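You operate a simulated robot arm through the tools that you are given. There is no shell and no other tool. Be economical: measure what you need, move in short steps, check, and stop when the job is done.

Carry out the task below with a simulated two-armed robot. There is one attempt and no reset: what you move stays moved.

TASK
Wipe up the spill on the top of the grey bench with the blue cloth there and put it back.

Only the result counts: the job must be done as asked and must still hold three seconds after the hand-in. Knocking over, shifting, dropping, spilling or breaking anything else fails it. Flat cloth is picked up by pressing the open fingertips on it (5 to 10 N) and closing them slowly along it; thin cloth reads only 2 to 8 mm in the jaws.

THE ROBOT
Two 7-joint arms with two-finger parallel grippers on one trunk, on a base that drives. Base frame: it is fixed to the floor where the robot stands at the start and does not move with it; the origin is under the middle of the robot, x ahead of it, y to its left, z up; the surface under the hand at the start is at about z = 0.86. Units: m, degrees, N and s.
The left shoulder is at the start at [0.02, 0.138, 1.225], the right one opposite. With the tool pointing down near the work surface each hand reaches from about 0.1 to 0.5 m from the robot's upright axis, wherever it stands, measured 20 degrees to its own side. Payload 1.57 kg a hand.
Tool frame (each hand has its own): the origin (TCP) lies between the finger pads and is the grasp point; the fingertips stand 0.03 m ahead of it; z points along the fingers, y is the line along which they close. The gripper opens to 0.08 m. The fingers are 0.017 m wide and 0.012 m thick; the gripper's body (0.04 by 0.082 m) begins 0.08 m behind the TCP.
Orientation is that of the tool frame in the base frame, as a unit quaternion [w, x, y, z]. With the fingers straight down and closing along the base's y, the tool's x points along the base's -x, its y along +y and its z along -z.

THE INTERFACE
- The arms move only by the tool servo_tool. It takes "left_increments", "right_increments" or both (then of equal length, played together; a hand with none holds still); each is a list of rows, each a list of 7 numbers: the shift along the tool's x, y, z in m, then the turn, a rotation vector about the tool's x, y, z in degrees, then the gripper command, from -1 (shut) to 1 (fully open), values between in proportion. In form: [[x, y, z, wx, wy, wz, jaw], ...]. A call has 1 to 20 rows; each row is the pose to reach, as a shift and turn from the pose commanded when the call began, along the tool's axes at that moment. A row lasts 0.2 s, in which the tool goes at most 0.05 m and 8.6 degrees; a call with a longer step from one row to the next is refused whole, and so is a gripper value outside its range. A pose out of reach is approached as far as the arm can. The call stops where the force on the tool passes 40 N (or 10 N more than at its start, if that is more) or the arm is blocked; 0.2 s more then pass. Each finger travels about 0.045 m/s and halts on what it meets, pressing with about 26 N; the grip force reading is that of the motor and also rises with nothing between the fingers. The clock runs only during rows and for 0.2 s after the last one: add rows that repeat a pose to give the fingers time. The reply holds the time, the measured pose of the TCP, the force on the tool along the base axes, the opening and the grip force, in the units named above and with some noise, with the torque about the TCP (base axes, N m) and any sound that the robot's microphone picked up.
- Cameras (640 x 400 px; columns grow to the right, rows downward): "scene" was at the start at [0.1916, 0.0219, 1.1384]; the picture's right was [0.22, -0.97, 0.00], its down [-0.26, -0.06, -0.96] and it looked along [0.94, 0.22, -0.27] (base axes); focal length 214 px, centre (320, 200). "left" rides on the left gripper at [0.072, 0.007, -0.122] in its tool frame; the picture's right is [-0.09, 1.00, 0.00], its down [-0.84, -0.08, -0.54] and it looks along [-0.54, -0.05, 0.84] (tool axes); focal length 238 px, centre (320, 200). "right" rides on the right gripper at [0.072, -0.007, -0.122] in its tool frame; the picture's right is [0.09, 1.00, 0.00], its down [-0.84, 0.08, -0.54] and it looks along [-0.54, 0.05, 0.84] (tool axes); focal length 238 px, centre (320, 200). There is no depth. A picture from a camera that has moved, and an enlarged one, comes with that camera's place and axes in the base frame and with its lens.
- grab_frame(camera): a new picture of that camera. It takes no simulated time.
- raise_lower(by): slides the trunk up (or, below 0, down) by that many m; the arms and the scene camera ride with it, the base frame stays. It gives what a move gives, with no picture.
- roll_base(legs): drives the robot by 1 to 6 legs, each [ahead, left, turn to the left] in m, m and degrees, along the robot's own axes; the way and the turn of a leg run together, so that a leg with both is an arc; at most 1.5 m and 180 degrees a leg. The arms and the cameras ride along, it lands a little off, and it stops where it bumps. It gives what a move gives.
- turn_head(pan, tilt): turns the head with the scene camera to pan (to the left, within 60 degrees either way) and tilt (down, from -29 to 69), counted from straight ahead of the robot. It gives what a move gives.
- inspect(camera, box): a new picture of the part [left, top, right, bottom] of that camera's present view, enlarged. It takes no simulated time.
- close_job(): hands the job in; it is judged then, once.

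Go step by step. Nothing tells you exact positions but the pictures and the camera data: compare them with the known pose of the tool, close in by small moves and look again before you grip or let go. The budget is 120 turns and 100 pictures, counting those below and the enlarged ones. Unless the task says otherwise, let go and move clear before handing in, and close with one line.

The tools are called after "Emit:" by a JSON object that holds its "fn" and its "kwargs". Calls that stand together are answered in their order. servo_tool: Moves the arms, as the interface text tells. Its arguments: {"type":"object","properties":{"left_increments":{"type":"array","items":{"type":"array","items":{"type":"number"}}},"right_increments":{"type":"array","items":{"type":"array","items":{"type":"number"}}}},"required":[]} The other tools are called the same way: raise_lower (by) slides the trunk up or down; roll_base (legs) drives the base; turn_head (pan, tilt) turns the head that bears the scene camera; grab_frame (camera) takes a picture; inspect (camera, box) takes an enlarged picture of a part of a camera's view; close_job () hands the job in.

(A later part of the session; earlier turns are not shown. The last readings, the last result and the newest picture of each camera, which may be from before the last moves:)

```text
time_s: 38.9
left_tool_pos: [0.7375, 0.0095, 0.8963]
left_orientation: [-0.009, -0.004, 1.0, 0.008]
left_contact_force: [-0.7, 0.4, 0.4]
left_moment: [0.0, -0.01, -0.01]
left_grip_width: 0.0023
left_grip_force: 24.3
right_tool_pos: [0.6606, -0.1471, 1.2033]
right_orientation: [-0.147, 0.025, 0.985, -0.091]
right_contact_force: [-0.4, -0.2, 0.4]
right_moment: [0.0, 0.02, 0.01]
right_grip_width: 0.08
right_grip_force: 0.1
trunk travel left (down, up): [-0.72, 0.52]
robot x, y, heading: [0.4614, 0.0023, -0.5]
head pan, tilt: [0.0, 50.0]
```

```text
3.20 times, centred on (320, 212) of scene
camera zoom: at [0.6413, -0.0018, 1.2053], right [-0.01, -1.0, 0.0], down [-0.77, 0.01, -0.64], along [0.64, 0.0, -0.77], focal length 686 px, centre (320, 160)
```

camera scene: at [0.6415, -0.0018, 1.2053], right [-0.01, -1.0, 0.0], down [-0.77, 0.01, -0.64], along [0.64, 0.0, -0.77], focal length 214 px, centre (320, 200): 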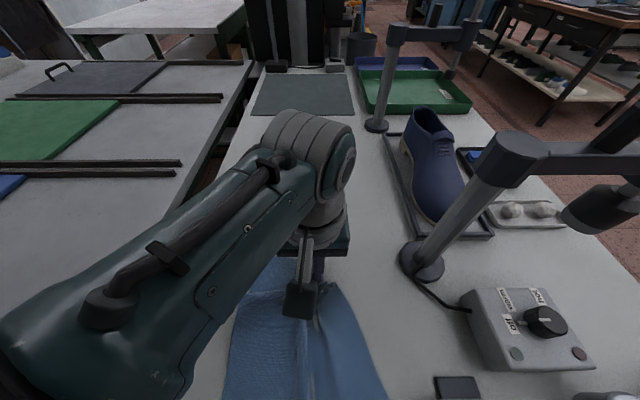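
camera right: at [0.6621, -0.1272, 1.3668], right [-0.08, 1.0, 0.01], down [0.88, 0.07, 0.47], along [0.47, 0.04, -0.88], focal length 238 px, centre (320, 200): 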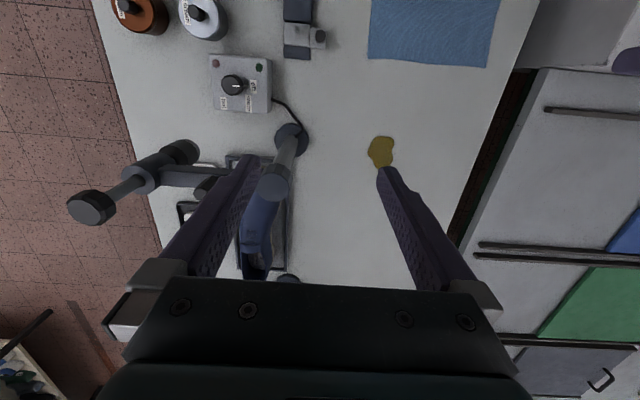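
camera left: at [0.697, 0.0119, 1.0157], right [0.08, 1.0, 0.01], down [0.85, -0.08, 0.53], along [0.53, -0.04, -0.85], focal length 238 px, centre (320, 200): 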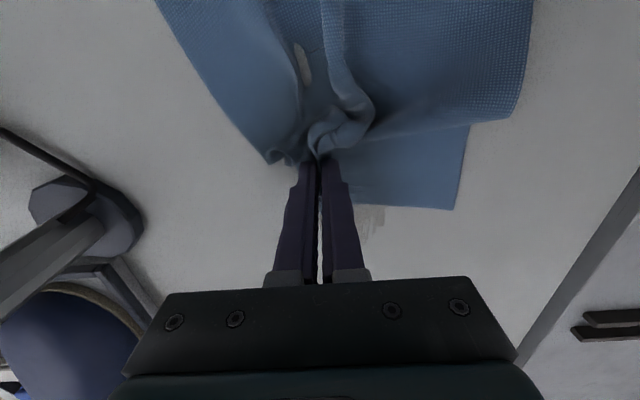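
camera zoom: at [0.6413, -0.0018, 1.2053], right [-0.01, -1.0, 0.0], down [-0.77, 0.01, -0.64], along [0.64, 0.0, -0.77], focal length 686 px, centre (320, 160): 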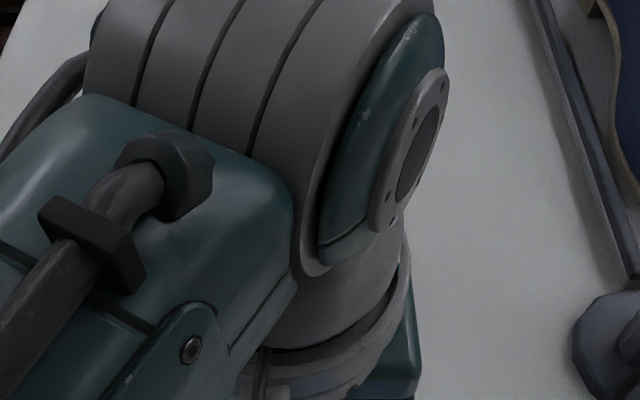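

Two faint smears remain, near (0.81, 0.05) and (0.75, −0.015). I'll make further strokes, first along y ≈ 0.045.

Emit:
{"fn": "servo_tool", "kwargs": {"left_increments": [[-0.02, 0.01, -0.008, 0, 0, 0, -1], [-0.05, 0.02, -0.008, 0, 0, 0, -1], [-0.08, 0.03, -0.008, 0, 0, 0, -1], [-0.107, 0.038, -0.008, 0, 0, 0, -1], [-0.107, 0.038, -0.002, 0, 0, 0, -1], [-0.107, 0.038, 0.003, 0, 0, 0, -1], [-0.107, 0.038, 0.0035, 0, 0, 0, -1]]}}

```text
time_s: 40.5
left_tool_pos: [0.8429, 0.0449, 0.8944]
left_orientation: [-0.01, -0.005, 1.0, 0.005]
left_contact_force: [0.5, -0.2, -0.2]
left_moment: [0.02, 0.0, 0.0]
left_grip_width: 0.0023
left_grip_force: 23.9
right_tool_pos: [0.6603, -0.1453, 1.2031]
right_orientation: [-0.147, 0.025, 0.985, -0.091]
right_contact_force: [0.9, 0.1, 0.1]
right_moment: [0.0, 0.0, 0.0]
right_grip_width: 0.08
right_grip_force: 0.1
trunk travel left (down, up): [-0.72, 0.52]
robot x, y, heading: [0.4641, 0.0004, -0.5]
head pan, tilt: [0.0, 50.0]
```

Emit:
{"fn": "servo_tool", "kwargs": {"left_increments": [[0, 0, 0.0015, 0, 0, 0, -1], [0, 0, 0.003, 0, 0, 0, -1], [0, 0, 0.003, 0, 0, 0, -1]]}}

```text
time_s: 41.3
left_tool_pos: [0.8436, 0.0444, 0.8916]
left_orientation: [-0.009, -0.005, 1.0, 0.005]
left_contact_force: [-0.1, -0.6, 10.8]
left_moment: [-0.07, -0.01, -0.01]
left_grip_width: 0.0026
left_grip_force: 24.0
right_tool_pos: [0.661, -0.1459, 1.2032]
right_orientation: [-0.148, 0.024, 0.985, -0.091]
right_contact_force: [0.1, -0.6, 0.3]
right_moment: [0.0, 0.0, -0.01]
right_grip_width: 0.0801
right_grip_force: 0.0
trunk travel left (down, up): [-0.72, 0.52]
robot x, y, heading: [0.4639, 0.0002, -0.4]
head pan, tilt: [0.0, 50.0]
```

Emit:
{"fn": "servo_tool", "kwargs": {"left_increments": [[0.012, 0.01, 0, 0, 0, 0, -1], [0.024, 0, 0, 0, 0, 0, -1], [0.036, 0.01, 0, 0, 0, 0, -1], [0.048, 0, 0, 0, 0, 0, -1], [0.06, 0.01, 0, 0, 0, 0, -1], [0.075, 0, 0, 0, 0, 0, -1]]}}

Emit:
{"fn": "grab_frame", "kwargs": {"camera": "left"}}

```text
time_s: 42.7
left_tool_pos: [0.7681, 0.0456, 0.8921]
left_orientation: [-0.008, -0.004, 1.0, 0.008]
left_contact_force: [3.3, 2.6, 11.4]
left_moment: [0.01, -0.08, 0.0]
left_grip_width: 0.0023
left_grip_force: 23.4
right_tool_pos: [0.6625, -0.1453, 1.2021]
right_orientation: [-0.147, 0.024, 0.985, -0.09]
right_contact_force: [0.1, -0.3, -1.1]
right_moment: [0.03, 0.01, -0.02]
right_grip_width: 0.0801
right_grip_force: 0.0
trunk travel left (down, up): [-0.72, 0.52]
robot x, y, heading: [0.4637, -0.0023, -0.4]
head pan, tilt: [0.0, 50.0]
```

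```text
72 pictures are left
camera left: at [0.6989, 0.0507, 1.0155], right [0.08, 1.0, 0.01], down [0.85, -0.08, 0.53], along [0.52, -0.03, -0.85], focal length 238 px, centre (320, 200)
```

left: 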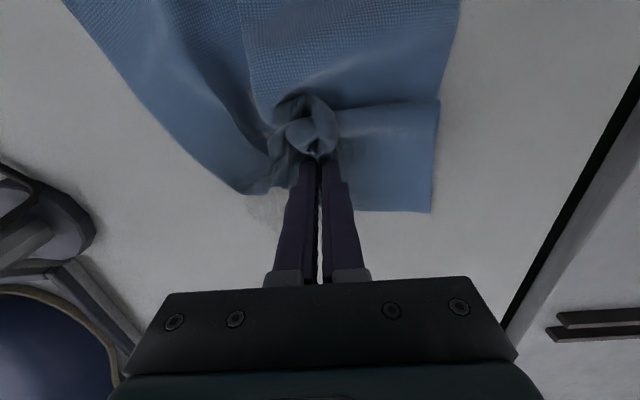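

The smear at y ≈ 0.05 is gone; one remains around (0.79, 0.0). Next strokes go along y ≈ 0.01 to −0.02.

Emit:
{"fn": "servo_tool", "kwargs": {"left_increments": [[-0.01, -0.01, -0.009, 0, 0, 0, -1], [-0.03, -0.02, -0.009, 0, 0, 0, -1], [-0.055, -0.03, -0.009, 0, 0, 0, -1], [-0.08, -0.038, -0.009, 0, 0, 0, -1], [-0.08, -0.038, -0.004, 0, 0, 0, -1], [-0.08, -0.038, 0, 0, 0, 0, -1], [-0.08, -0.038, 0, 0, 0, 0, -1]]}}

```text
time_s: 44.3
left_tool_pos: [0.8352, 0.0143, 0.9021]
left_orientation: [-0.01, -0.005, 1.0, 0.006]
left_contact_force: [-0.3, -0.6, 0.4]
left_moment: [-0.01, -0.02, 0.02]
left_grip_width: 0.0028
left_grip_force: 24.0
left hand out of reach, approached as far as the arm can: row 4, 5, 6, 7
right_tool_pos: [0.6609, -0.1458, 1.2025]
right_orientation: [-0.148, 0.025, 0.984, -0.091]
right_contact_force: [0.1, -0.4, 0.0]
right_moment: [0.01, 0.03, -0.03]
right_grip_width: 0.0801
right_grip_force: 0.1
trunk travel left (down, up): [-0.72, 0.52]
robot x, y, heading: [0.4663, 0.0006, -0.6]
head pan, tilt: [0.0, 50.0]
```

Emit:
{"fn": "servo_tool", "kwargs": {"left_increments": [[0.015, 0, 0, 0, 0, 0, -1], [0.02, 0, 0, 0, 0, 0, -1]]}}

```text
time_s: 44.9
left_tool_pos: [0.8197, 0.024, 0.9057]
left_orientation: [-0.007, -0.01, 1.0, 0.01]
left_contact_force: [0.5, 0.6, 0.4]
left_moment: [-0.02, -0.01, 0.01]
left_grip_width: 0.0022
left_grip_force: 23.7
right_tool_pos: [0.6608, -0.1468, 1.2025]
right_orientation: [-0.148, 0.024, 0.985, -0.091]
right_contact_force: [-0.2, 0.4, 1.3]
right_moment: [0.01, 0.02, -0.04]
right_grip_width: 0.08
right_grip_force: 0.1
trunk travel left (down, up): [-0.72, 0.52]
robot x, y, heading: [0.4608, -0.0011, -0.5]
head pan, tilt: [0.0, 50.0]
```

Emit:
{"fn": "servo_tool", "kwargs": {"left_increments": [[0, -0.015, 0.005, 0, 0, 0, -1], [0, -0.02, 0.009, 0, 0, 0, -1], [0, -0.02, 0.012, 0, 0, 0, -1], [0, -0.02, 0.0125, 0, 0, 0, -1]]}}

```text
time_s: 45.4
left_tool_pos: [0.8194, 0.0234, 0.8934]
left_orientation: [-0.011, -0.016, 0.999, 0.025]
left_contact_force: [-8.9, 0.5, 36.0]
left_moment: [-0.34, 0.24, -0.09]
left_grip_width: 0.0023
left_grip_force: 23.7
right_tool_pos: [0.6603, -0.147, 1.2029]
right_orientation: [-0.147, 0.025, 0.985, -0.09]
right_contact_force: [-0.8, 0.2, -1.3]
right_moment: [-0.01, 0.02, 0.0]
right_grip_width: 0.0801
right_grip_force: 0.1
trunk travel left (down, up): [-0.72, 0.52]
robot x, y, heading: [0.4619, -0.0016, -0.3]
head pan, tilt: [0.0, 50.0]
stopped in row 2 (left hand): the force on the tool passed its limit at 43 N (the readings are from after the stop); the commanded pose is now the measured one
```

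I hit the reach edge there. I'll lift, drive 5 cm nearer, and redo that stroke with more arm room.

Emit:
{"fn": "servo_tool", "kwargs": {"left_increments": [[0.01, 0, -0.012, 0, 0, 0, -1], [0.04, -0.01, -0.012, 0, 0, 0, -1], [0.05, -0.02, -0.012, 0, 0, 0, -1]]}}

Emit:
{"fn": "roll_base", "kwargs": {"legs": [[0.06, 0, 0]]}}

Emit:
{"fn": "grab_frame", "kwargs": {"camera": "left"}}

Emit:
{"fn": "grab_frame", "kwargs": {"camera": "scene"}}

```text
time_s: 46.4
left_tool_pos: [0.782, 0.0453, 0.8939]
left_orientation: [-0.003, -0.034, 0.997, 0.062]
left_contact_force: [-0.2, -0.4, 0.2]
left_moment: [0.0, -0.02, -0.03]
left_grip_width: 0.0025
left_grip_force: 24.3
right_tool_pos: [0.6606, -0.1463, 1.2027]
right_orientation: [-0.148, 0.024, 0.984, -0.091]
right_contact_force: [-0.3, 0.2, -0.6]
right_moment: [0.0, 0.01, -0.04]
right_grip_width: 0.08
right_grip_force: 0.0
trunk travel left (down, up): [-0.72, 0.52]
robot x, y, heading: [0.4636, 0.0029, -0.3]
head pan, tilt: [0.0, 50.0]
stopped in row 3 (left hand): the arm was blocked; the commanded pose is now the measured one
```

```text
time_s: 47.4
left_tool_pos: [0.8408, 0.0441, 0.8933]
left_orientation: [-0.005, -0.035, 0.998, 0.06]
left_contact_force: [-0.7, -0.3, 0.6]
left_moment: [0.03, 0.01, -0.01]
left_grip_width: 0.0022
left_grip_force: 23.5
right_tool_pos: [0.7197, -0.1477, 1.2022]
right_orientation: [-0.147, 0.025, 0.985, -0.09]
right_contact_force: [0.0, -0.6, 0.4]
right_moment: [0.02, 0.01, -0.02]
right_grip_width: 0.08
right_grip_force: 0.0
trunk travel left (down, up): [-0.72, 0.52]
robot x, y, heading: [0.5245, -0.0022, -0.2]
head pan, tilt: [0.0, 50.0]
```

```text
71 pictures are left
camera left: at [0.7699, 0.0313, 1.0162], right [0.02, 0.99, 0.12], down [0.85, -0.09, 0.52], along [0.53, 0.09, -0.84], focal length 238 px, centre (320, 200)
```

left: 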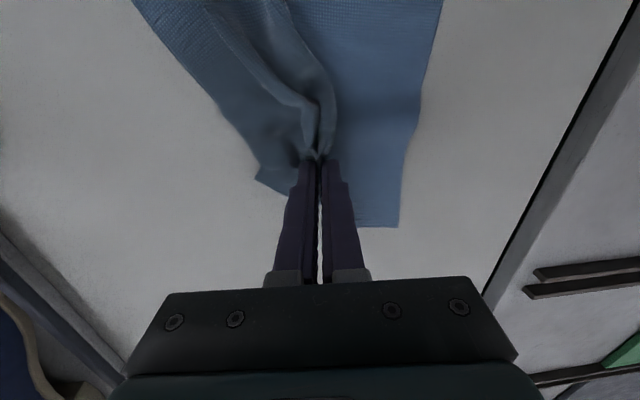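

```text
70 pictures are left
camera scene: at [0.7004, -0.0021, 1.2053], right [-0.01, -1.0, 0.0], down [-0.77, 0.01, -0.64], along [0.64, 0.0, -0.77], focal length 214 px, centre (320, 200)
```

scene: 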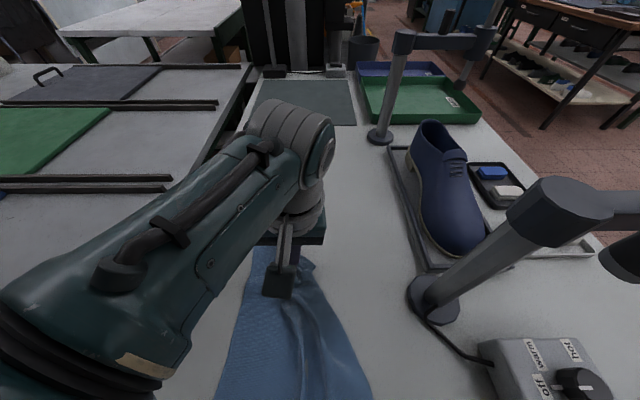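

Redoing with more reach; first lift and straighten the tilted tool, moving toward y ≈ 0.01.

Emit:
{"fn": "servo_tool", "kwargs": {"left_increments": [[0, 0, -0.012, 0, 0, 0, -1], [0, -0.01, -0.014, 3.4, 0, 2, -1], [0, -0.022, -0.015, 6.8, 0, 4, -1], [0, -0.034, -0.016, 6.8, 0, 4, -1]]}}

```text
time_s: 48.4
left_tool_pos: [0.8424, 0.0279, 0.8983]
left_orientation: [-0.009, -0.002, 1.0, 0.021]
left_contact_force: [0.0, 0.3, -0.6]
left_moment: [-0.01, 0.01, -0.01]
left_grip_width: 0.0022
left_grip_force: 23.5
right_tool_pos: [0.7206, -0.146, 1.2032]
right_orientation: [-0.148, 0.024, 0.985, -0.091]
right_contact_force: [0.5, 0.3, 0.8]
right_moment: [-0.01, 0.01, 0.01]
right_grip_width: 0.08
right_grip_force: 0.1
trunk travel left (down, up): [-0.72, 0.52]
robot x, y, heading: [0.5226, -0.0001, -0.2]
head pan, tilt: [0.0, 50.0]
```

Emit:
{"fn": "servo_tool", "kwargs": {"left_increments": [[0, 0, 0, 0, 0, 0, -1], [0, 0, 0, 0, 0, 0, -1]]}}

```text
time_s: 49.0
left_tool_pos: [0.8478, 0.0267, 0.9002]
left_orientation: [-0.003, -0.006, 1.0, 0.018]
left_contact_force: [-0.1, 0.1, -0.2]
left_moment: [0.01, -0.02, 0.0]
left_grip_width: 0.0026
left_grip_force: 23.9
right_tool_pos: [0.7194, -0.1469, 1.2033]
right_orientation: [-0.148, 0.024, 0.985, -0.091]
right_contact_force: [0.7, -0.2, 0.4]
right_moment: [-0.02, 0.02, -0.02]
right_grip_width: 0.0798
right_grip_force: 0.1
trunk travel left (down, up): [-0.72, 0.52]
robot x, y, heading: [0.5234, -0.002, -0.4]
head pan, tilt: [0.0, 50.0]
```

Emit:
{"fn": "servo_tool", "kwargs": {"left_increments": [[0.005, -0.01, 0, 0, 0, 0, -1], [0.01, -0.02, 0, 0, 0, 0, -1], [0.01, -0.02, 0.003, 0, 0, 0, -1], [0.01, -0.02, 0.005, 0, 0, 0, -1]]}}

```text
time_s: 50.2
left_tool_pos: [0.8462, 0.0329, 0.8921]
left_orientation: [0.002, -0.017, 0.999, 0.04]
left_contact_force: [-5.1, -5.9, 24.7]
left_moment: [-0.26, 0.23, -0.01]
left_grip_width: 0.0023
left_grip_force: 23.5
right_tool_pos: [0.72, -0.147, 1.2048]
right_orientation: [-0.147, 0.026, 0.985, -0.091]
right_contact_force: [-0.9, -0.5, -0.2]
right_moment: [-0.02, -0.01, 0.0]
right_grip_width: 0.08
right_grip_force: 0.0
trunk travel left (down, up): [-0.72, 0.52]
robot x, y, heading: [0.5248, -0.0031, -0.7]
head pan, tilt: [0.0, 50.0]
stopped in row 4 (left hand): the arm was blocked; the commanded pose is now the measured one
```

The arm is at a joint limit sideways. I'll lift a little and shift the base right instead, which carries the cloth across.

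Emit:
{"fn": "servo_tool", "kwargs": {"left_increments": [[0, 0.0, -0.003, 0, 0, 0, -1], [0, 0.0, -0.007, 0, 0, 0, -1]]}}

Emit:
{"fn": "roll_base", "kwargs": {"legs": [[-0.015, -0.04, 0]]}}

Emit:
{"fn": "grab_frame", "kwargs": {"camera": "left"}}

```text
time_s: 50.8
left_tool_pos: [0.8468, 0.0368, 0.8968]
left_orientation: [0.003, -0.018, 0.999, 0.045]
left_contact_force: [0.1, 0.0, -0.3]
left_moment: [-0.02, 0.01, -0.02]
left_grip_width: 0.0025
left_grip_force: 23.7
right_tool_pos: [0.7191, -0.1463, 1.202]
right_orientation: [-0.149, 0.024, 0.984, -0.091]
right_contact_force: [0.3, 0.1, -0.8]
right_moment: [-0.02, 0.0, 0.01]
right_grip_width: 0.0798
right_grip_force: 0.1
trunk travel left (down, up): [-0.72, 0.52]
robot x, y, heading: [0.5206, -0.0018, -0.5]
head pan, tilt: [0.0, 50.0]
```

```text
time_s: 51.7
left_tool_pos: [0.8291, -0.002, 0.8964]
left_orientation: [0.0, -0.017, 0.999, 0.045]
left_contact_force: [-0.2, 0.0, 0.5]
left_moment: [-0.04, -0.01, -0.01]
left_grip_width: 0.0022
left_grip_force: 23.9
right_tool_pos: [0.7048, -0.1861, 1.2028]
right_orientation: [-0.147, 0.025, 0.985, -0.09]
right_contact_force: [-0.7, -0.5, 0.3]
right_moment: [0.02, 0.0, -0.01]
right_grip_width: 0.08
right_grip_force: 0.1
trunk travel left (down, up): [-0.72, 0.52]
robot x, y, heading: [0.5081, -0.0418, -0.4]
head pan, tilt: [0.0, 50.0]
```

```text
69 pictures are left
camera left: at [0.756, -0.0088, 1.0183], right [0.06, 0.99, 0.09], down [0.84, -0.1, 0.53], along [0.54, 0.05, -0.84], focal length 238 px, centre (320, 200)
```

left: 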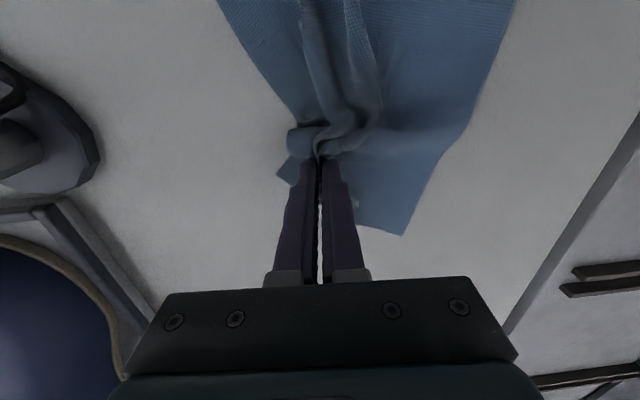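

Hand is now at (0.829, −0.002). Press down gently and stroke back.

Emit:
{"fn": "servo_tool", "kwargs": {"left_increments": [[0, 0, 0.002, 0, 0, 0, -1], [0, 0, 0.004, 0, 0, 0, -1], [0, 0, 0.0045, 0, 0, 0, -1]]}}

```text
time_s: 52.4
left_tool_pos: [0.8299, 0.0014, 0.8922]
left_orientation: [0.001, -0.017, 0.999, 0.05]
left_contact_force: [-9.6, -1.7, 28.2]
left_moment: [-0.21, 0.35, -0.04]
left_grip_width: 0.0025
left_grip_force: 24.1
right_tool_pos: [0.7034, -0.186, 1.2027]
right_orientation: [-0.148, 0.024, 0.984, -0.092]
right_contact_force: [0.4, -0.3, 0.6]
right_moment: [0.05, 0.01, -0.02]
right_grip_width: 0.08
right_grip_force: 0.0
trunk travel left (down, up): [-0.72, 0.52]
robot x, y, heading: [0.5102, -0.0392, -0.3]
head pan, tilt: [0.0, 50.0]
stopped in row 3 (left hand): the force on the tool passed its limit at 43 N (the readings are from after the stop); the commanded pose is now the measured one
```

Emit:
{"fn": "servo_tool", "kwargs": {"left_increments": [[0.0, 0, -0.001, 0, 0, 0, -1], [0.015, 0.006, -0.001, 0, 0, 0, -1], [0.03, 0, -0.001, 0, 0, 0, -1], [0.045, 0.006, -0.001, 0, 0, 0, -1], [0.06, 0, -0.001, 0, 0, 0, -1], [0.075, 0.0, -0.001, 0, 0, 0, -1]]}}

Emit:
{"fn": "grab_frame", "kwargs": {"camera": "left"}}

```text
time_s: 53.8
left_tool_pos: [0.7674, 0.0159, 0.8924]
left_orientation: [0.014, -0.024, 0.997, 0.067]
left_contact_force: [8.2, 3.4, 24.5]
left_moment: [-0.05, -0.12, 0.03]
left_grip_width: 0.0027
left_grip_force: 24.2
right_tool_pos: [0.7067, -0.1847, 1.2042]
right_orientation: [-0.146, 0.025, 0.985, -0.09]
right_contact_force: [-0.4, -0.1, 0.2]
right_moment: [0.03, 0.01, -0.02]
right_grip_width: 0.0802
right_grip_force: 0.0
trunk travel left (down, up): [-0.72, 0.52]
robot x, y, heading: [0.5093, -0.0397, -0.1]
head pan, tilt: [0.0, 50.0]
```

```text
68 pictures are left
camera left: at [0.6926, 0.0032, 1.0123], right [0.04, 0.99, 0.14], down [0.83, -0.11, 0.55], along [0.56, 0.09, -0.82], focal length 238 px, centre (320, 200)
```

left: 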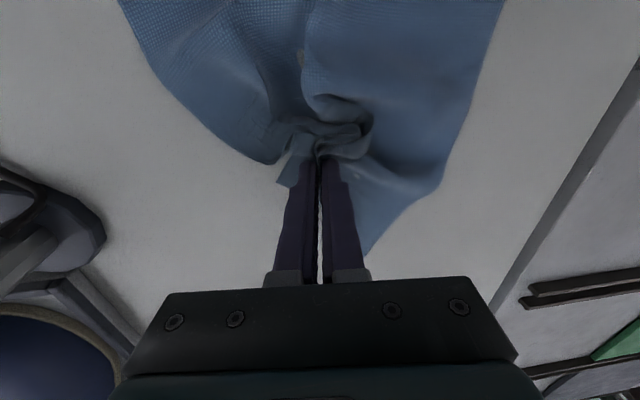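

The bench around the fingers looks clean. I'll lift the cloth by raising the trunk, back the base off a bit, and inspect the bench where the spill was.

Emit:
{"fn": "raise_lower", "kwargs": {"by": 0.3}}

Emit:
{"fn": "roll_base", "kwargs": {"legs": [[-0.2, 0.04, 0]]}}

Emit:
{"fn": "grab_frame", "kwargs": {"camera": "scene"}}

Emit:
{"fn": "grab_frame", "kwargs": {"camera": "right"}}

```text
time_s: 56.8
left_tool_pos: [0.7547, 0.0137, 1.1854]
left_orientation: [0.0, -0.017, 0.998, 0.068]
left_contact_force: [0.4, 0.3, -0.1]
left_moment: [-0.03, -0.01, -0.03]
left_grip_width: 0.0024
left_grip_force: 24.2
right_tool_pos: [0.7052, -0.1858, 1.503]
right_orientation: [-0.148, 0.025, 0.984, -0.091]
right_contact_force: [-1.2, -0.1, -0.2]
right_moment: [0.03, -0.02, 0.02]
right_grip_width: 0.0801
right_grip_force: 0.1
trunk travel left (down, up): [-1.02, 0.22]
robot x, y, heading: [0.5052, -0.0416, -0.5]
head pan, tilt: [0.0, 50.0]
```

```text
time_s: 58.4
left_tool_pos: [0.554, 0.0526, 1.1852]
left_orientation: [0.001, -0.014, 0.998, 0.069]
left_contact_force: [0.6, -0.8, -0.1]
left_moment: [-0.05, 0.03, 0.01]
left_grip_width: 0.0025
left_grip_force: 23.5
right_tool_pos: [0.5035, -0.1461, 1.5025]
right_orientation: [-0.149, 0.029, 0.984, -0.09]
right_contact_force: [-0.7, -0.2, -0.8]
right_moment: [0.01, 0.01, 0.0]
right_grip_width: 0.0801
right_grip_force: 0.0
trunk travel left (down, up): [-1.02, 0.22]
robot x, y, heading: [0.3049, -0.0006, -0.7]
head pan, tilt: [0.0, 50.0]
```

```text
67 pictures are left
camera scene: at [0.4841, -0.0017, 1.5053], right [-0.01, -1.0, 0.0], down [-0.77, 0.01, -0.64], along [0.64, -0.01, -0.77], focal length 214 px, centre (320, 200)
```

scene: 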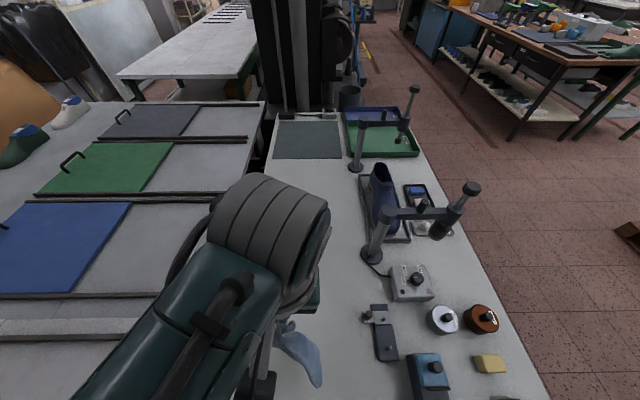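

```text
66 pictures are left
camera right: at [0.47, -0.1265, 1.6389], right [-0.06, 0.99, -0.16], down [0.96, 0.1, 0.26], along [0.27, -0.14, -0.95], focal length 238 px, centre (320, 200)
```

right: 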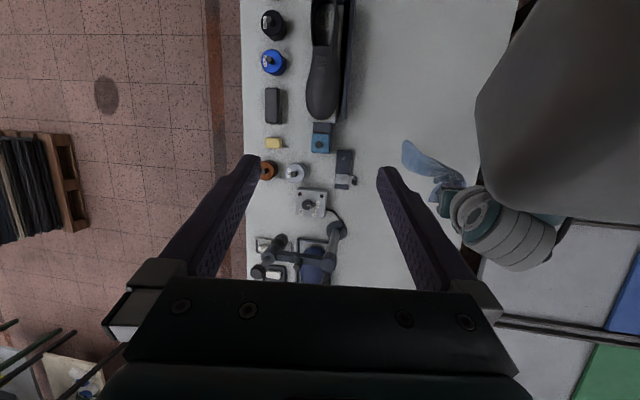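

The cloth is hanging from the hand. The left camera should show the spill area.

Emit:
{"fn": "grab_frame", "kwargs": {"camera": "left"}}

Emit:
{"fn": "inspect", "kwargs": {"camera": "right", "box": [320, 100, 480, 300]}}

```text
65 pictures are left
camera left: at [0.4811, 0.0416, 1.3072], right [0.06, 0.99, 0.14], down [0.84, -0.13, 0.53], along [0.54, 0.08, -0.84], focal length 238 px, centre (320, 200)
```

left: 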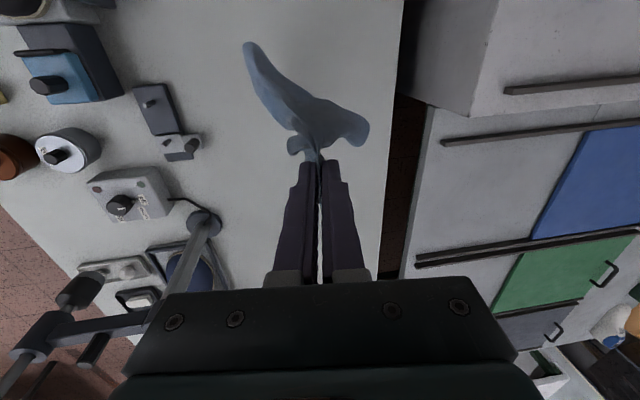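

```text
2.00 times, centred on (400, 200) of right
camera zoom: at [0.47, -0.1265, 1.6389], right [-0.06, 0.99, -0.16], down [0.96, 0.1, 0.26], along [0.27, -0.14, -0.95], focal length 477 px, centre (160, 200)
```

zoom: 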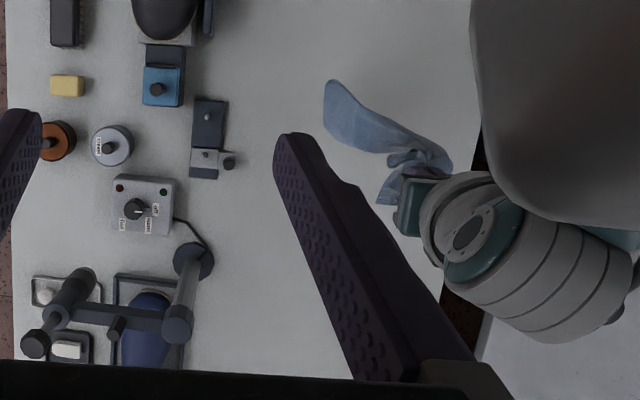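

The spill spot is hidden behind fingers in both views. Closing the right (empty) gripper should uncover it for the right camera.

Emit:
{"fn": "servo_tool", "kwargs": {"right_increments": [[0, 0, 0, 0, 0, 0, 0.4], [0, 0, 0, 0, 0, 0, 0], [0, 0, 0, 0, 0, 0, -0.5], [0, 0, 0, 0, 0, 0, -0.9], [0, 0, 0, 0, 0, 0, -0.9]]}}

Emit:
{"fn": "inspect", "kwargs": {"camera": "right", "box": [340, 190, 450, 260]}}

```text
time_s: 59.6
left_tool_pos: [0.5545, 0.0579, 1.1841]
left_orientation: [0.002, -0.014, 0.997, 0.074]
left_contact_force: [0.0, -0.2, -0.4]
left_moment: [0.0, -0.02, 0.0]
left_grip_width: 0.0023
left_grip_force: 24.2
right_tool_pos: [0.5037, -0.1455, 1.5025]
right_orientation: [-0.149, 0.028, 0.984, -0.09]
right_contact_force: [-0.1, 0.2, -0.1]
right_moment: [0.01, -0.04, 0.0]
right_grip_width: 0.0042
right_grip_force: 0.0
trunk travel left (down, up): [-1.02, 0.22]
robot x, y, heading: [0.3057, 0.0022, -0.7]
head pan, tilt: [0.0, 50.0]
```

```text
5.71 times, centred on (395, 225) of right
camera zoom: at [0.47, -0.1265, 1.6389], right [-0.06, 0.99, -0.16], down [0.96, 0.1, 0.26], along [0.27, -0.14, -0.95], focal length 1362 px, centre (-109, 57)
```

zoom: 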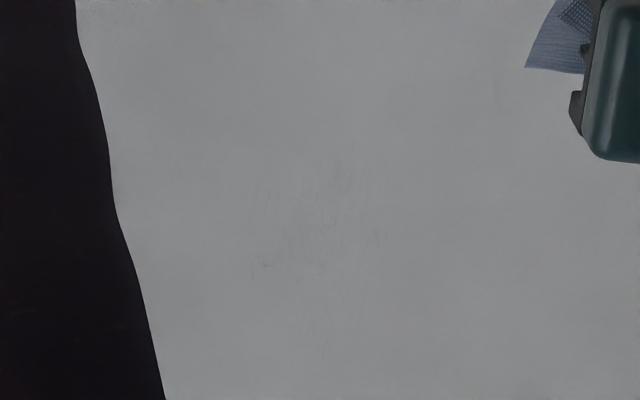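

Only a very faint film remains near (0.76, 0.02); one more pass will make sure. First I'll straighten the left hand, then lay the cloth forward over the spot by alternately lowering the trunk and driving ahead.

Emit:
{"fn": "servo_tool", "kwargs": {"left_increments": [[0, 0, 0, 3, 0, 1, -1], [0, 0, 0, 6, 0, 1.6, -1], [0, 0, 0, 8.4, 0, 1.6, -1], [0, 0, 0, 8.4, 0, 1.6, -1]]}}

Emit:
{"fn": "raise_lower", "kwargs": {"by": -0.06}}

Emit:
{"fn": "roll_base", "kwargs": {"legs": [[0.07, 0, 0]]}}

Emit:
{"fn": "raise_lower", "kwargs": {"by": -0.08}}

Emit:
{"fn": "roll_base", "kwargs": {"legs": [[0.08, 0, 0]]}}

Emit:
{"fn": "grab_frame", "kwargs": {"camera": "left"}}

```text
time_s: 60.6
left_tool_pos: [0.5537, 0.0529, 1.1851]
left_orientation: [0.001, 0.0, 1.0, -0.005]
left_contact_force: [0.3, -0.3, -0.7]
left_moment: [-0.03, 0.01, -0.01]
left_grip_width: 0.0022
left_grip_force: 23.5
right_tool_pos: [0.5022, -0.1459, 1.5024]
right_orientation: [-0.148, 0.027, 0.984, -0.091]
right_contact_force: [-0.4, 0.0, -0.7]
right_moment: [0.01, -0.03, -0.01]
right_grip_width: 0.0038
right_grip_force: 0.0
trunk travel left (down, up): [-1.02, 0.22]
robot x, y, heading: [0.3036, -0.0016, -0.5]
head pan, tilt: [0.0, 50.0]
```

```text
time_s: 61.6
left_tool_pos: [0.5543, 0.0534, 1.126]
left_orientation: [0.001, 0.0, 1.0, -0.004]
left_contact_force: [0.3, 0.4, -0.7]
left_moment: [0.0, -0.02, -0.01]
left_grip_width: 0.0024
left_grip_force: 23.8
right_tool_pos: [0.5027, -0.1461, 1.4425]
right_orientation: [-0.149, 0.028, 0.984, -0.09]
right_contact_force: [0.1, -0.1, -0.5]
right_moment: [-0.01, 0.0, -0.01]
right_grip_width: 0.0041
right_grip_force: 0.1
trunk travel left (down, up): [-0.96, 0.28]
robot x, y, heading: [0.3052, -0.0017, -0.4]
head pan, tilt: [0.0, 50.0]
```

```text
time_s: 62.6
left_tool_pos: [0.6253, 0.0526, 1.1249]
left_orientation: [0.001, 0.001, 1.0, -0.004]
left_contact_force: [-0.3, 0.6, 0.0]
left_moment: [0.0, 0.01, 0.0]
left_grip_width: 0.0024
left_grip_force: 23.8
right_tool_pos: [0.5723, -0.1476, 1.4414]
right_orientation: [-0.148, 0.029, 0.984, -0.09]
right_contact_force: [1.1, 0.8, -0.1]
right_moment: [-0.01, 0.0, -0.01]
right_grip_width: 0.0042
right_grip_force: 0.1
trunk travel left (down, up): [-0.96, 0.28]
robot x, y, heading: [0.3762, 0.0021, -0.9]
head pan, tilt: [0.0, 50.0]
```

```text
time_s: 63.8
left_tool_pos: [0.6246, 0.0521, 1.0451]
left_orientation: [0.001, 0.0, 1.0, -0.005]
left_contact_force: [0.4, 0.0, -0.3]
left_moment: [0.02, -0.02, -0.02]
left_grip_width: 0.0024
left_grip_force: 24.5
right_tool_pos: [0.5721, -0.148, 1.3618]
right_orientation: [-0.148, 0.029, 0.984, -0.09]
right_contact_force: [-0.6, 0.4, 0.3]
right_moment: [0.01, 0.0, 0.01]
right_grip_width: 0.0039
right_grip_force: 0.0
trunk travel left (down, up): [-0.88, 0.36]
robot x, y, heading: [0.3762, -0.0024, -0.9]
head pan, tilt: [0.0, 50.0]
```

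```text
time_s: 64.8
left_tool_pos: [0.7038, 0.051, 1.0459]
left_orientation: [0.0, 0.001, 1.0, -0.004]
left_contact_force: [0.2, 0.6, -0.1]
left_moment: [0.0, 0.02, 0.04]
left_grip_width: 0.0026
left_grip_force: 24.6
right_tool_pos: [0.6531, -0.1488, 1.3633]
right_orientation: [-0.149, 0.029, 0.984, -0.09]
right_contact_force: [0.6, -0.4, -0.2]
right_moment: [-0.01, -0.01, -0.03]
right_grip_width: 0.0039
right_grip_force: 0.1
trunk travel left (down, up): [-0.88, 0.36]
robot x, y, heading: [0.4555, -0.0041, -1.1]
head pan, tilt: [0.0, 50.0]
```

```text
62 pictures are left
camera left: at [0.631, 0.0591, 1.1675], right [0.09, 1.0, -0.01], down [0.84, -0.07, 0.54], along [0.54, -0.06, -0.84], focal length 238 px, centre (320, 200)
```

left: 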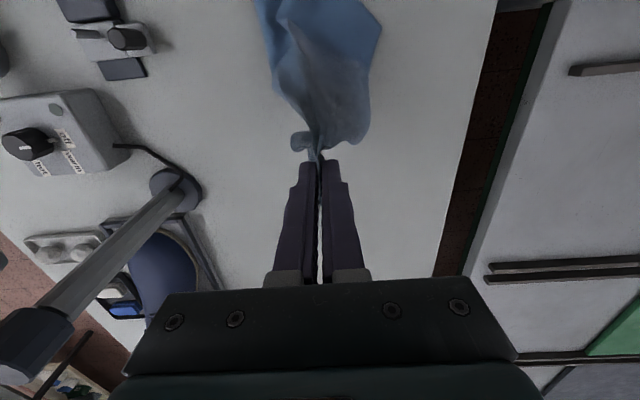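

Laying forward works well. Continue down and ahead to just above the spot.

Emit:
{"fn": "raise_lower", "kwargs": {"by": -0.07}}

Emit:
{"fn": "roll_base", "kwargs": {"legs": [[0.07, -0.02, 0.8]]}}

Emit:
{"fn": "raise_lower", "kwargs": {"by": -0.065}}

Emit:
{"fn": "grab_frame", "kwargs": {"camera": "left"}}

```text
time_s: 65.9
left_tool_pos: [0.7041, 0.0501, 0.9762]
left_orientation: [0.001, 0.0, 1.0, -0.003]
left_contact_force: [-0.3, 0.6, 0.3]
left_moment: [0.01, 0.01, 0.01]
left_grip_width: 0.0025
left_grip_force: 24.0
right_tool_pos: [0.652, -0.1478, 1.2929]
right_orientation: [-0.149, 0.029, 0.984, -0.091]
right_contact_force: [1.3, 0.4, 0.2]
right_moment: [0.02, 0.0, 0.02]
right_grip_width: 0.0041
right_grip_force: 0.0
trunk travel left (down, up): [-0.81, 0.43]
robot x, y, heading: [0.4574, -0.0007, -0.8]
head pan, tilt: [0.0, 50.0]
```

```text
time_s: 67.0
left_tool_pos: [0.7739, 0.0343, 0.9735]
left_orientation: [0.0, -0.005, 1.0, -0.004]
left_contact_force: [0.5, 0.5, -0.6]
left_moment: [0.02, 0.01, -0.01]
left_grip_width: 0.0024
left_grip_force: 24.1
right_tool_pos: [0.7245, -0.1663, 1.2919]
right_orientation: [-0.148, 0.022, 0.984, -0.092]
right_contact_force: [-0.2, -0.4, 1.3]
right_moment: [0.01, 0.01, -0.01]
right_grip_width: 0.004
right_grip_force: 0.0
trunk travel left (down, up): [-0.81, 0.43]
robot x, y, heading: [0.527, -0.0214, -0.2]
head pan, tilt: [0.0, 50.0]
```

```text
time_s: 68.0
left_tool_pos: [0.7737, 0.0332, 0.9097]
left_orientation: [0.001, -0.004, 1.0, -0.004]
left_contact_force: [0.7, 0.2, 0.1]
left_moment: [0.0, 0.02, 0.02]
left_grip_width: 0.0024
left_grip_force: 24.4
right_tool_pos: [0.7239, -0.167, 1.2283]
right_orientation: [-0.148, 0.022, 0.985, -0.091]
right_contact_force: [-0.1, -0.3, -0.4]
right_moment: [0.01, 0.01, 0.04]
right_grip_width: 0.0038
right_grip_force: 0.0
trunk travel left (down, up): [-0.745, 0.495]
robot x, y, heading: [0.5264, -0.0243, -0.2]
head pan, tilt: [0.0, 50.0]
```

```text
61 pictures are left
camera left: at [0.7004, 0.0407, 1.0325], right [0.08, 1.0, -0.01], down [0.84, -0.06, 0.54], along [0.54, -0.05, -0.84], focal length 238 px, centre (320, 200)
```

left: 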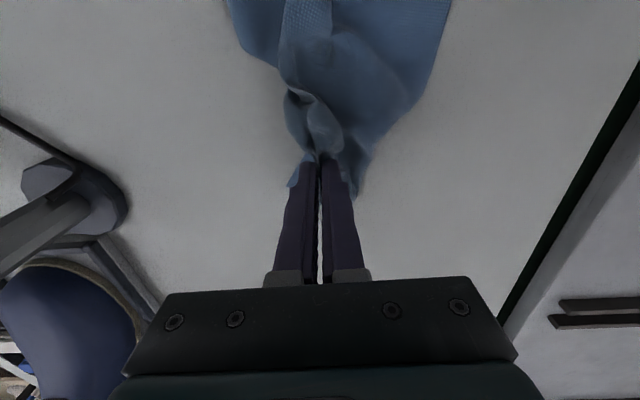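

Now forward 4 cm and down to light contact, for scrubbing back over the film.

Emit:
{"fn": "servo_tool", "kwargs": {"left_increments": [[-0.02, 0, 0.003, 0, 0, 0, -1], [-0.04, 0, 0.008, 0, 0, 0, -1], [-0.04, 0, 0.014, 0, 0, 0, -1], [-0.04, 0, 0.017, 0, 0, 0, -1], [-0.04, 0, 0.018, 0, 0, 0, -1]]}}

```text
time_s: 69.2
left_tool_pos: [0.8134, 0.0337, 0.8938]
left_orientation: [0.002, -0.005, 1.0, -0.004]
left_contact_force: [-2.0, 0.9, 9.4]
left_moment: [-0.02, 0.05, -0.02]
left_grip_width: 0.0024
left_grip_force: 23.7
right_tool_pos: [0.7247, -0.167, 1.2281]
right_orientation: [-0.148, 0.023, 0.984, -0.091]
right_contact_force: [-0.3, 0.4, 0.7]
right_moment: [0.05, 0.0, 0.04]
right_grip_width: 0.0041
right_grip_force: 0.0
trunk travel left (down, up): [-0.745, 0.495]
robot x, y, heading: [0.5285, -0.0207, -0.3]
head pan, tilt: [0.0, 50.0]
```

Emit:
{"fn": "servo_tool", "kwargs": {"left_increments": [[0, 0.02, 0, 0, 0, 0, -1], [0.01, 0, 0, 0, 0, 0, -1], [0.015, -0.025, 0, 0, 0, 0, -1], [0.025, -0.04, 0, 0, 0, 0, -1], [0.03, -0.02, 0, 0, 0, 0, -1], [0.035, 0, 0, 0, 0, 0, -1], [0.04, 0.02, 0, 0, 0, 0, -1], [0.05, 0, 0, 0, 0, 0, -1], [0.055, -0.02, 0, 0, 0, 0, -1], [0.06, -0.04, 0, 0, 0, 0, -1], [0.07, -0.02, 0, 0, 0, 0, -1], [0.075, 0, 0, 0, 0, 0, -1]]}}

Emit:
{"fn": "inspect", "kwargs": {"camera": "left", "box": [160, 50, 480, 250]}}

```text
time_s: 71.2
left_tool_pos: [0.7655, 0.0368, 0.8923]
left_orientation: [0.008, -0.008, 1.0, 0.013]
left_contact_force: [-5.7, 0.3, 35.9]
left_moment: [0.02, 0.28, 0.04]
left_grip_width: 0.0028
left_grip_force: 23.3
right_tool_pos: [0.7254, -0.1658, 1.2278]
right_orientation: [-0.148, 0.024, 0.985, -0.09]
right_contact_force: [-0.5, 0.3, -0.5]
right_moment: [-0.04, -0.02, 0.01]
right_grip_width: 0.0041
right_grip_force: 0.1
trunk travel left (down, up): [-0.745, 0.495]
robot x, y, heading: [0.5264, -0.0233, -0.1]
head pan, tilt: [0.0, 50.0]
stopped in row 9 (left hand): the force on the tool passed its limit at 46 N (the readings are from after the stop); the commanded pose is now the measured one
```

```text
2.00 times, centred on (320, 150) of left
camera zoom: at [0.6919, 0.0398, 1.0137], right [0.08, 1.0, 0.03], down [0.83, -0.08, 0.55], along [0.55, -0.02, -0.83], focal length 477 px, centre (320, 300)
```

zoom: 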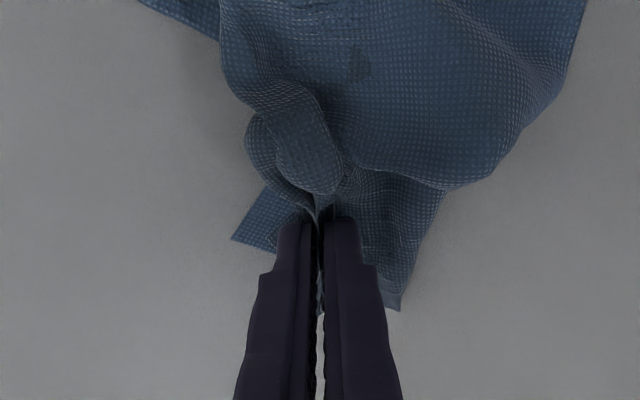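

Ease up and continue the strokes toward the robot.

Emit:
{"fn": "servo_tool", "kwargs": {"left_increments": [[0, 0, -0.0015, 0, 0, 0, -1], [0.0, -0.02, -0.0012, 0, 0, 0, -1], [0.0, -0.04, -0.0012, 0, 0, 0, -1], [0.01, -0.04, -0.0012, 0, 0, 0, -1], [0.015, -0.02, -0.001, 0, 0, 0, -1], [0.015, 0, -0.001, 0, 0, 0, -1], [0.025, 0.01, -0.001, 0, 0, 0, -1], [0.025, -0.01, -0.001, 0, 0, 0, -1], [0.03, -0.03, -0.001, 0, 0, 0, -1], [0.03, -0.01, -0.001, 0, 0, 0, -1]]}}

Emit:
{"fn": "inspect", "kwargs": {"camera": "left", "box": [160, 100, 480, 300]}}

```text
time_s: 71.7
left_tool_pos: [0.7672, 0.0374, 0.8929]
left_orientation: [0.008, -0.005, 1.0, 0.02]
left_contact_force: [-5.9, -1.6, 33.5]
left_moment: [-0.06, 0.29, -0.03]
left_grip_width: 0.0027
left_grip_force: 24.3
right_tool_pos: [0.7244, -0.1662, 1.2274]
right_orientation: [-0.149, 0.023, 0.984, -0.092]
right_contact_force: [0.3, -0.1, 0.3]
right_moment: [0.01, -0.01, 0.03]
right_grip_width: 0.0038
right_grip_force: 0.1
trunk travel left (down, up): [-0.745, 0.495]
robot x, y, heading: [0.5278, -0.021, -0.2]
head pan, tilt: [0.0, 50.0]
stopped in row 2 (left hand): the force on the tool passed its limit at 64 N (the readings are from after the stop); the commanded pose is now the measured one
```

```text
2.00 times, centred on (320, 200) of left
camera zoom: at [0.6928, 0.0386, 1.0136], right [0.08, 1.0, 0.04], down [0.83, -0.09, 0.55], along [0.56, -0.01, -0.83], focal length 477 px, centre (320, 200)
```

zoom: 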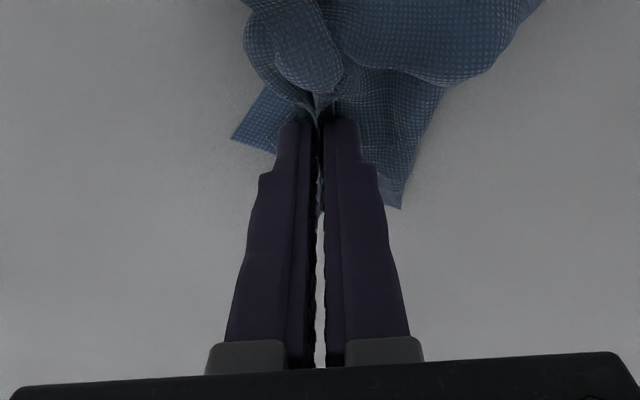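

The bench ahead looks clean. I'll lift by the trunk again, back off and re-inspect the spot with the right camera.

Emit:
{"fn": "raise_lower", "kwargs": {"by": 0.29}}

Emit:
{"fn": "roll_base", "kwargs": {"legs": [[-0.22, 0.02, 0]]}}

Emit:
{"fn": "inspect", "kwargs": {"camera": "right", "box": [340, 180, 460, 260]}}

Emit:
{"fn": "grab_frame", "kwargs": {"camera": "left"}}

```text
time_s: 74.6
left_tool_pos: [0.7668, 0.0374, 1.1801]
left_orientation: [0.007, -0.006, 1.0, 0.021]
left_contact_force: [0.5, 0.6, 0.0]
left_moment: [-0.01, -0.02, -0.02]
left_grip_width: 0.0024
left_grip_force: 23.5
right_tool_pos: [0.724, -0.1671, 1.5167]
right_orientation: [-0.148, 0.023, 0.985, -0.091]
right_contact_force: [0.2, 0.4, 0.8]
right_moment: [-0.02, 0.0, -0.01]
right_grip_width: 0.004
right_grip_force: 0.1
trunk travel left (down, up): [-1.035, 0.205]
robot x, y, heading: [0.5276, -0.0249, -0.0]
head pan, tilt: [0.0, 50.0]
```

```text
time_s: 76.3
left_tool_pos: [0.5516, 0.059, 1.181]
left_orientation: [0.007, -0.005, 1.0, 0.021]
left_contact_force: [-0.1, 0.0, -0.4]
left_moment: [0.01, -0.03, -0.03]
left_grip_width: 0.0024
left_grip_force: 23.9
right_tool_pos: [0.5094, -0.1457, 1.5173]
right_orientation: [-0.148, 0.023, 0.985, -0.092]
right_contact_force: [0.5, 0.2, 0.4]
right_moment: [0.0, -0.03, 0.02]
right_grip_width: 0.0038
right_grip_force: 0.0
trunk travel left (down, up): [-1.035, 0.205]
robot x, y, heading: [0.3173, -0.0036, -0.2]
head pan, tilt: [0.0, 50.0]
```

```text
5.00 times, centred on (400, 220) of right
camera zoom: at [0.4773, -0.1264, 1.6538], right [-0.07, 0.98, -0.16], down [0.96, 0.11, 0.25], along [0.27, -0.13, -0.95], focal length 1192 px, centre (-80, 100)
```

zoom: 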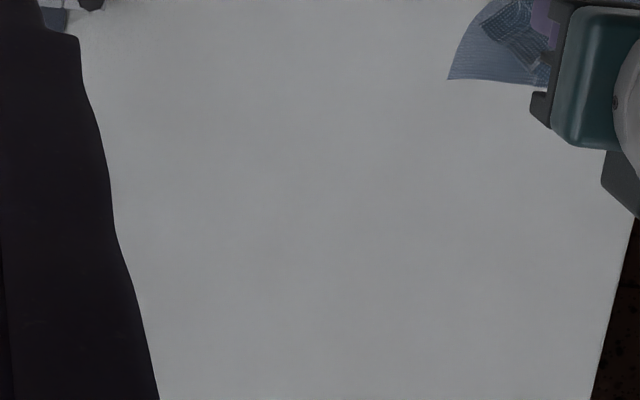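

```text
57 pictures are left
camera left: at [0.4772, 0.0597, 1.3024], right [0.08, 1.0, 0.04], down [0.83, -0.09, 0.55], along [0.55, -0.01, -0.83], focal length 238 px, centre (320, 200)
```

left: 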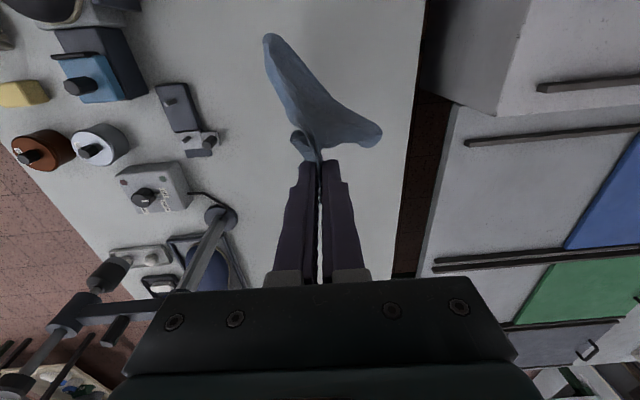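

The bench is clean. Now to put the cloth back: drive back so its hanging near edge comes over x ≈ 0.34.

Emit:
{"fn": "roll_base", "kwargs": {"legs": [[-0.205, -0.01, 0]]}}

Emit:
{"fn": "raise_lower", "kwargs": {"by": -0.02}}

Emit:
{"fn": "grab_frame", "kwargs": {"camera": "left"}}

Emit:
{"fn": "grab_frame", "kwargs": {"camera": "scene"}}

Emit:
{"fn": "grab_frame", "kwargs": {"camera": "right"}}

```text
time_s: 77.9
left_tool_pos: [0.349, 0.0489, 1.1809]
left_orientation: [0.007, -0.004, 1.0, 0.021]
left_contact_force: [-0.3, 0.2, 0.1]
left_moment: [0.0, -0.03, 0.02]
left_grip_width: 0.0027
left_grip_force: 23.4
right_tool_pos: [0.3072, -0.1558, 1.5176]
right_orientation: [-0.148, 0.024, 0.984, -0.091]
right_contact_force: [-0.1, 0.5, 0.2]
right_moment: [0.02, 0.01, 0.04]
right_grip_width: 0.0039
right_grip_force: 0.0
trunk travel left (down, up): [-1.035, 0.205]
robot x, y, heading: [0.1115, -0.0129, -0.1]
head pan, tilt: [0.0, 50.0]
```

```text
time_s: 78.6
left_tool_pos: [0.3501, 0.05, 1.1612]
left_orientation: [0.007, -0.004, 1.0, 0.022]
left_contact_force: [0.5, 0.8, -0.7]
left_moment: [0.02, 0.02, 0.01]
left_grip_width: 0.0024
left_grip_force: 23.3
right_tool_pos: [0.3076, -0.1554, 1.4979]
right_orientation: [-0.148, 0.024, 0.985, -0.09]
right_contact_force: [0.1, 0.3, -0.2]
right_moment: [-0.03, -0.02, -0.01]
right_grip_width: 0.004
right_grip_force: 0.1
trunk travel left (down, up): [-1.015, 0.225]
robot x, y, heading: [0.1113, -0.0169, -0.4]
head pan, tilt: [0.0, 50.0]
```

```text
56 pictures are left
camera left: at [0.2752, 0.0512, 1.2821], right [0.08, 1.0, 0.04], down [0.83, -0.09, 0.55], along [0.55, -0.01, -0.83], focal length 238 px, centre (320, 200)
```

left: 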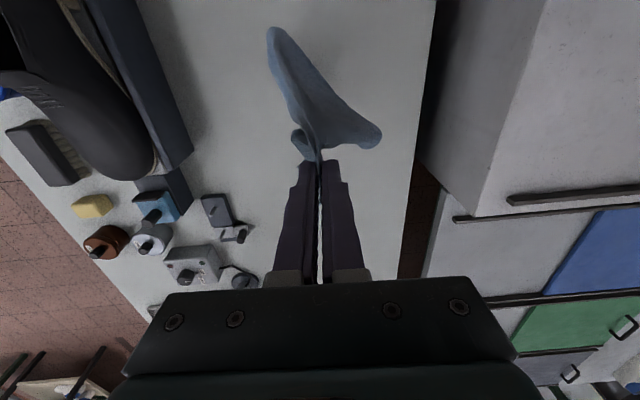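

```text
55 pictures are left
camera scene: at [0.288, -0.0108, 1.5002], right [0.0, -1.0, 0.0], down [-0.77, 0.0, -0.64], along [0.64, 0.0, -0.77], focal length 214 px, centre (320, 200)
```

scene: 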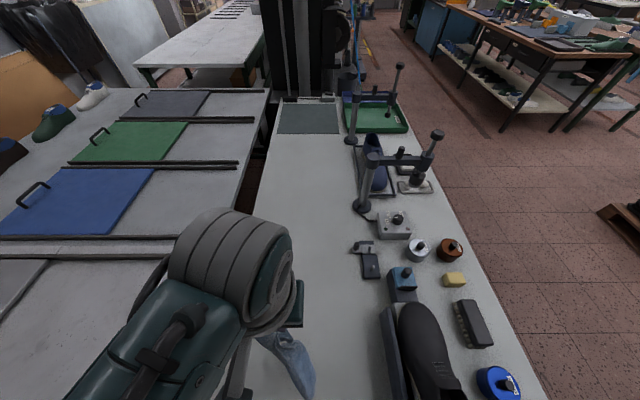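

```text
54 pictures are left
camera right: at [0.275, -0.1358, 1.6338], right [-0.07, 0.98, -0.16], down [0.96, 0.11, 0.25], along [0.27, -0.13, -0.95], focal length 238 px, centre (320, 200)
```

right: 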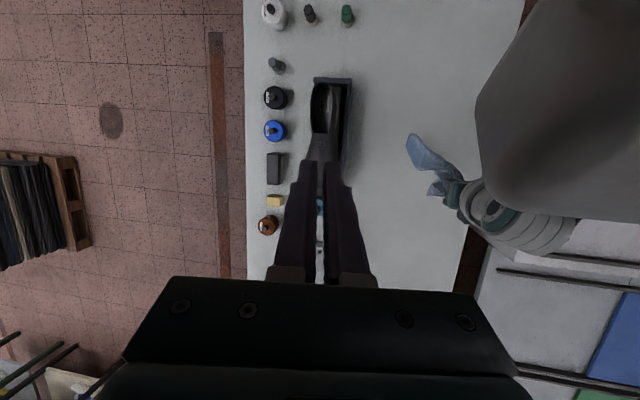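

The spot is clean in this view too. The cloth hangs over its original place; I'll lay it forward in steps.

Emit:
{"fn": "roll_base", "kwargs": {"legs": [[0.06, 0, 0.2]]}}

Emit:
{"fn": "raise_lower", "kwargs": {"by": -0.03}}

Emit:
{"fn": "roll_base", "kwargs": {"legs": [[0.06, 0, 0]]}}

Emit:
{"fn": "raise_lower", "kwargs": {"by": -0.03}}

Emit:
{"fn": "grab_frame", "kwargs": {"camera": "left"}}

```text
time_s: 79.5
left_tool_pos: [0.4101, 0.0503, 1.1612]
left_orientation: [0.007, -0.006, 1.0, 0.022]
left_contact_force: [-1.0, 0.4, -0.6]
left_moment: [-0.01, 0.0, 0.01]
left_grip_width: 0.0023
left_grip_force: 23.9
right_tool_pos: [0.3687, -0.1552, 1.4983]
right_orientation: [-0.149, 0.022, 0.984, -0.091]
right_contact_force: [0.3, 0.2, 0.2]
right_moment: [-0.03, 0.02, 0.02]
right_grip_width: 0.004
right_grip_force: 0.2
trunk travel left (down, up): [-1.015, 0.225]
robot x, y, heading: [0.1698, -0.0156, -0.2]
head pan, tilt: [0.0, 50.0]
```

```text
time_s: 80.3
left_tool_pos: [0.4107, 0.0514, 1.1292]
left_orientation: [0.007, -0.006, 1.0, 0.021]
left_contact_force: [0.0, -0.2, -0.6]
left_moment: [-0.01, -0.02, 0.0]
left_grip_width: 0.0023
left_grip_force: 23.8
right_tool_pos: [0.3684, -0.155, 1.4674]
right_orientation: [-0.148, 0.022, 0.985, -0.091]
right_contact_force: [0.3, 0.1, 0.3]
right_moment: [-0.01, 0.01, -0.01]
right_grip_width: 0.004
right_grip_force: 0.0
trunk travel left (down, up): [-0.985, 0.255]
robot x, y, heading: [0.1715, -0.0092, 0.0]
head pan, tilt: [0.0, 50.0]
```

```text
time_s: 81.2
left_tool_pos: [0.4703, 0.0502, 1.13]
left_orientation: [0.007, -0.005, 1.0, 0.022]
left_contact_force: [-0.8, -0.6, 0.5]
left_moment: [-0.05, 0.0, 0.0]
left_grip_width: 0.0024
left_grip_force: 23.6
right_tool_pos: [0.4278, -0.1547, 1.4665]
right_orientation: [-0.147, 0.023, 0.985, -0.091]
right_contact_force: [-0.1, 0.0, 0.3]
right_moment: [0.0, -0.03, 0.0]
right_grip_width: 0.0041
right_grip_force: 0.1
trunk travel left (down, up): [-0.985, 0.255]
robot x, y, heading: [0.2339, -0.0126, -0.0]
head pan, tilt: [0.0, 50.0]
```

```text
time_s: 82.0
left_tool_pos: [0.4692, 0.0516, 1.1012]
left_orientation: [0.008, -0.005, 1.0, 0.022]
left_contact_force: [-0.7, -0.7, 0.6]
left_moment: [0.0, -0.03, 0.01]
left_grip_width: 0.0024
left_grip_force: 23.9
right_tool_pos: [0.4271, -0.1553, 1.4372]
right_orientation: [-0.148, 0.024, 0.985, -0.091]
right_contact_force: [0.1, 0.7, 0.2]
right_moment: [0.03, 0.0, 0.02]
right_grip_width: 0.004
right_grip_force: 0.0
trunk travel left (down, up): [-0.955, 0.285]
robot x, y, heading: [0.2333, -0.0112, -0.4]
head pan, tilt: [0.0, 50.0]
```

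```text
53 pictures are left
camera left: at [0.395, 0.0516, 1.222], right [0.08, 1.0, 0.05], down [0.83, -0.09, 0.55], along [0.55, -0.01, -0.83], focal length 238 px, centre (320, 200)
```

left: 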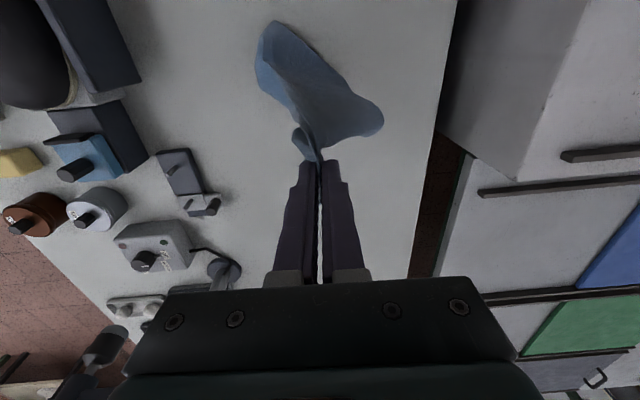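

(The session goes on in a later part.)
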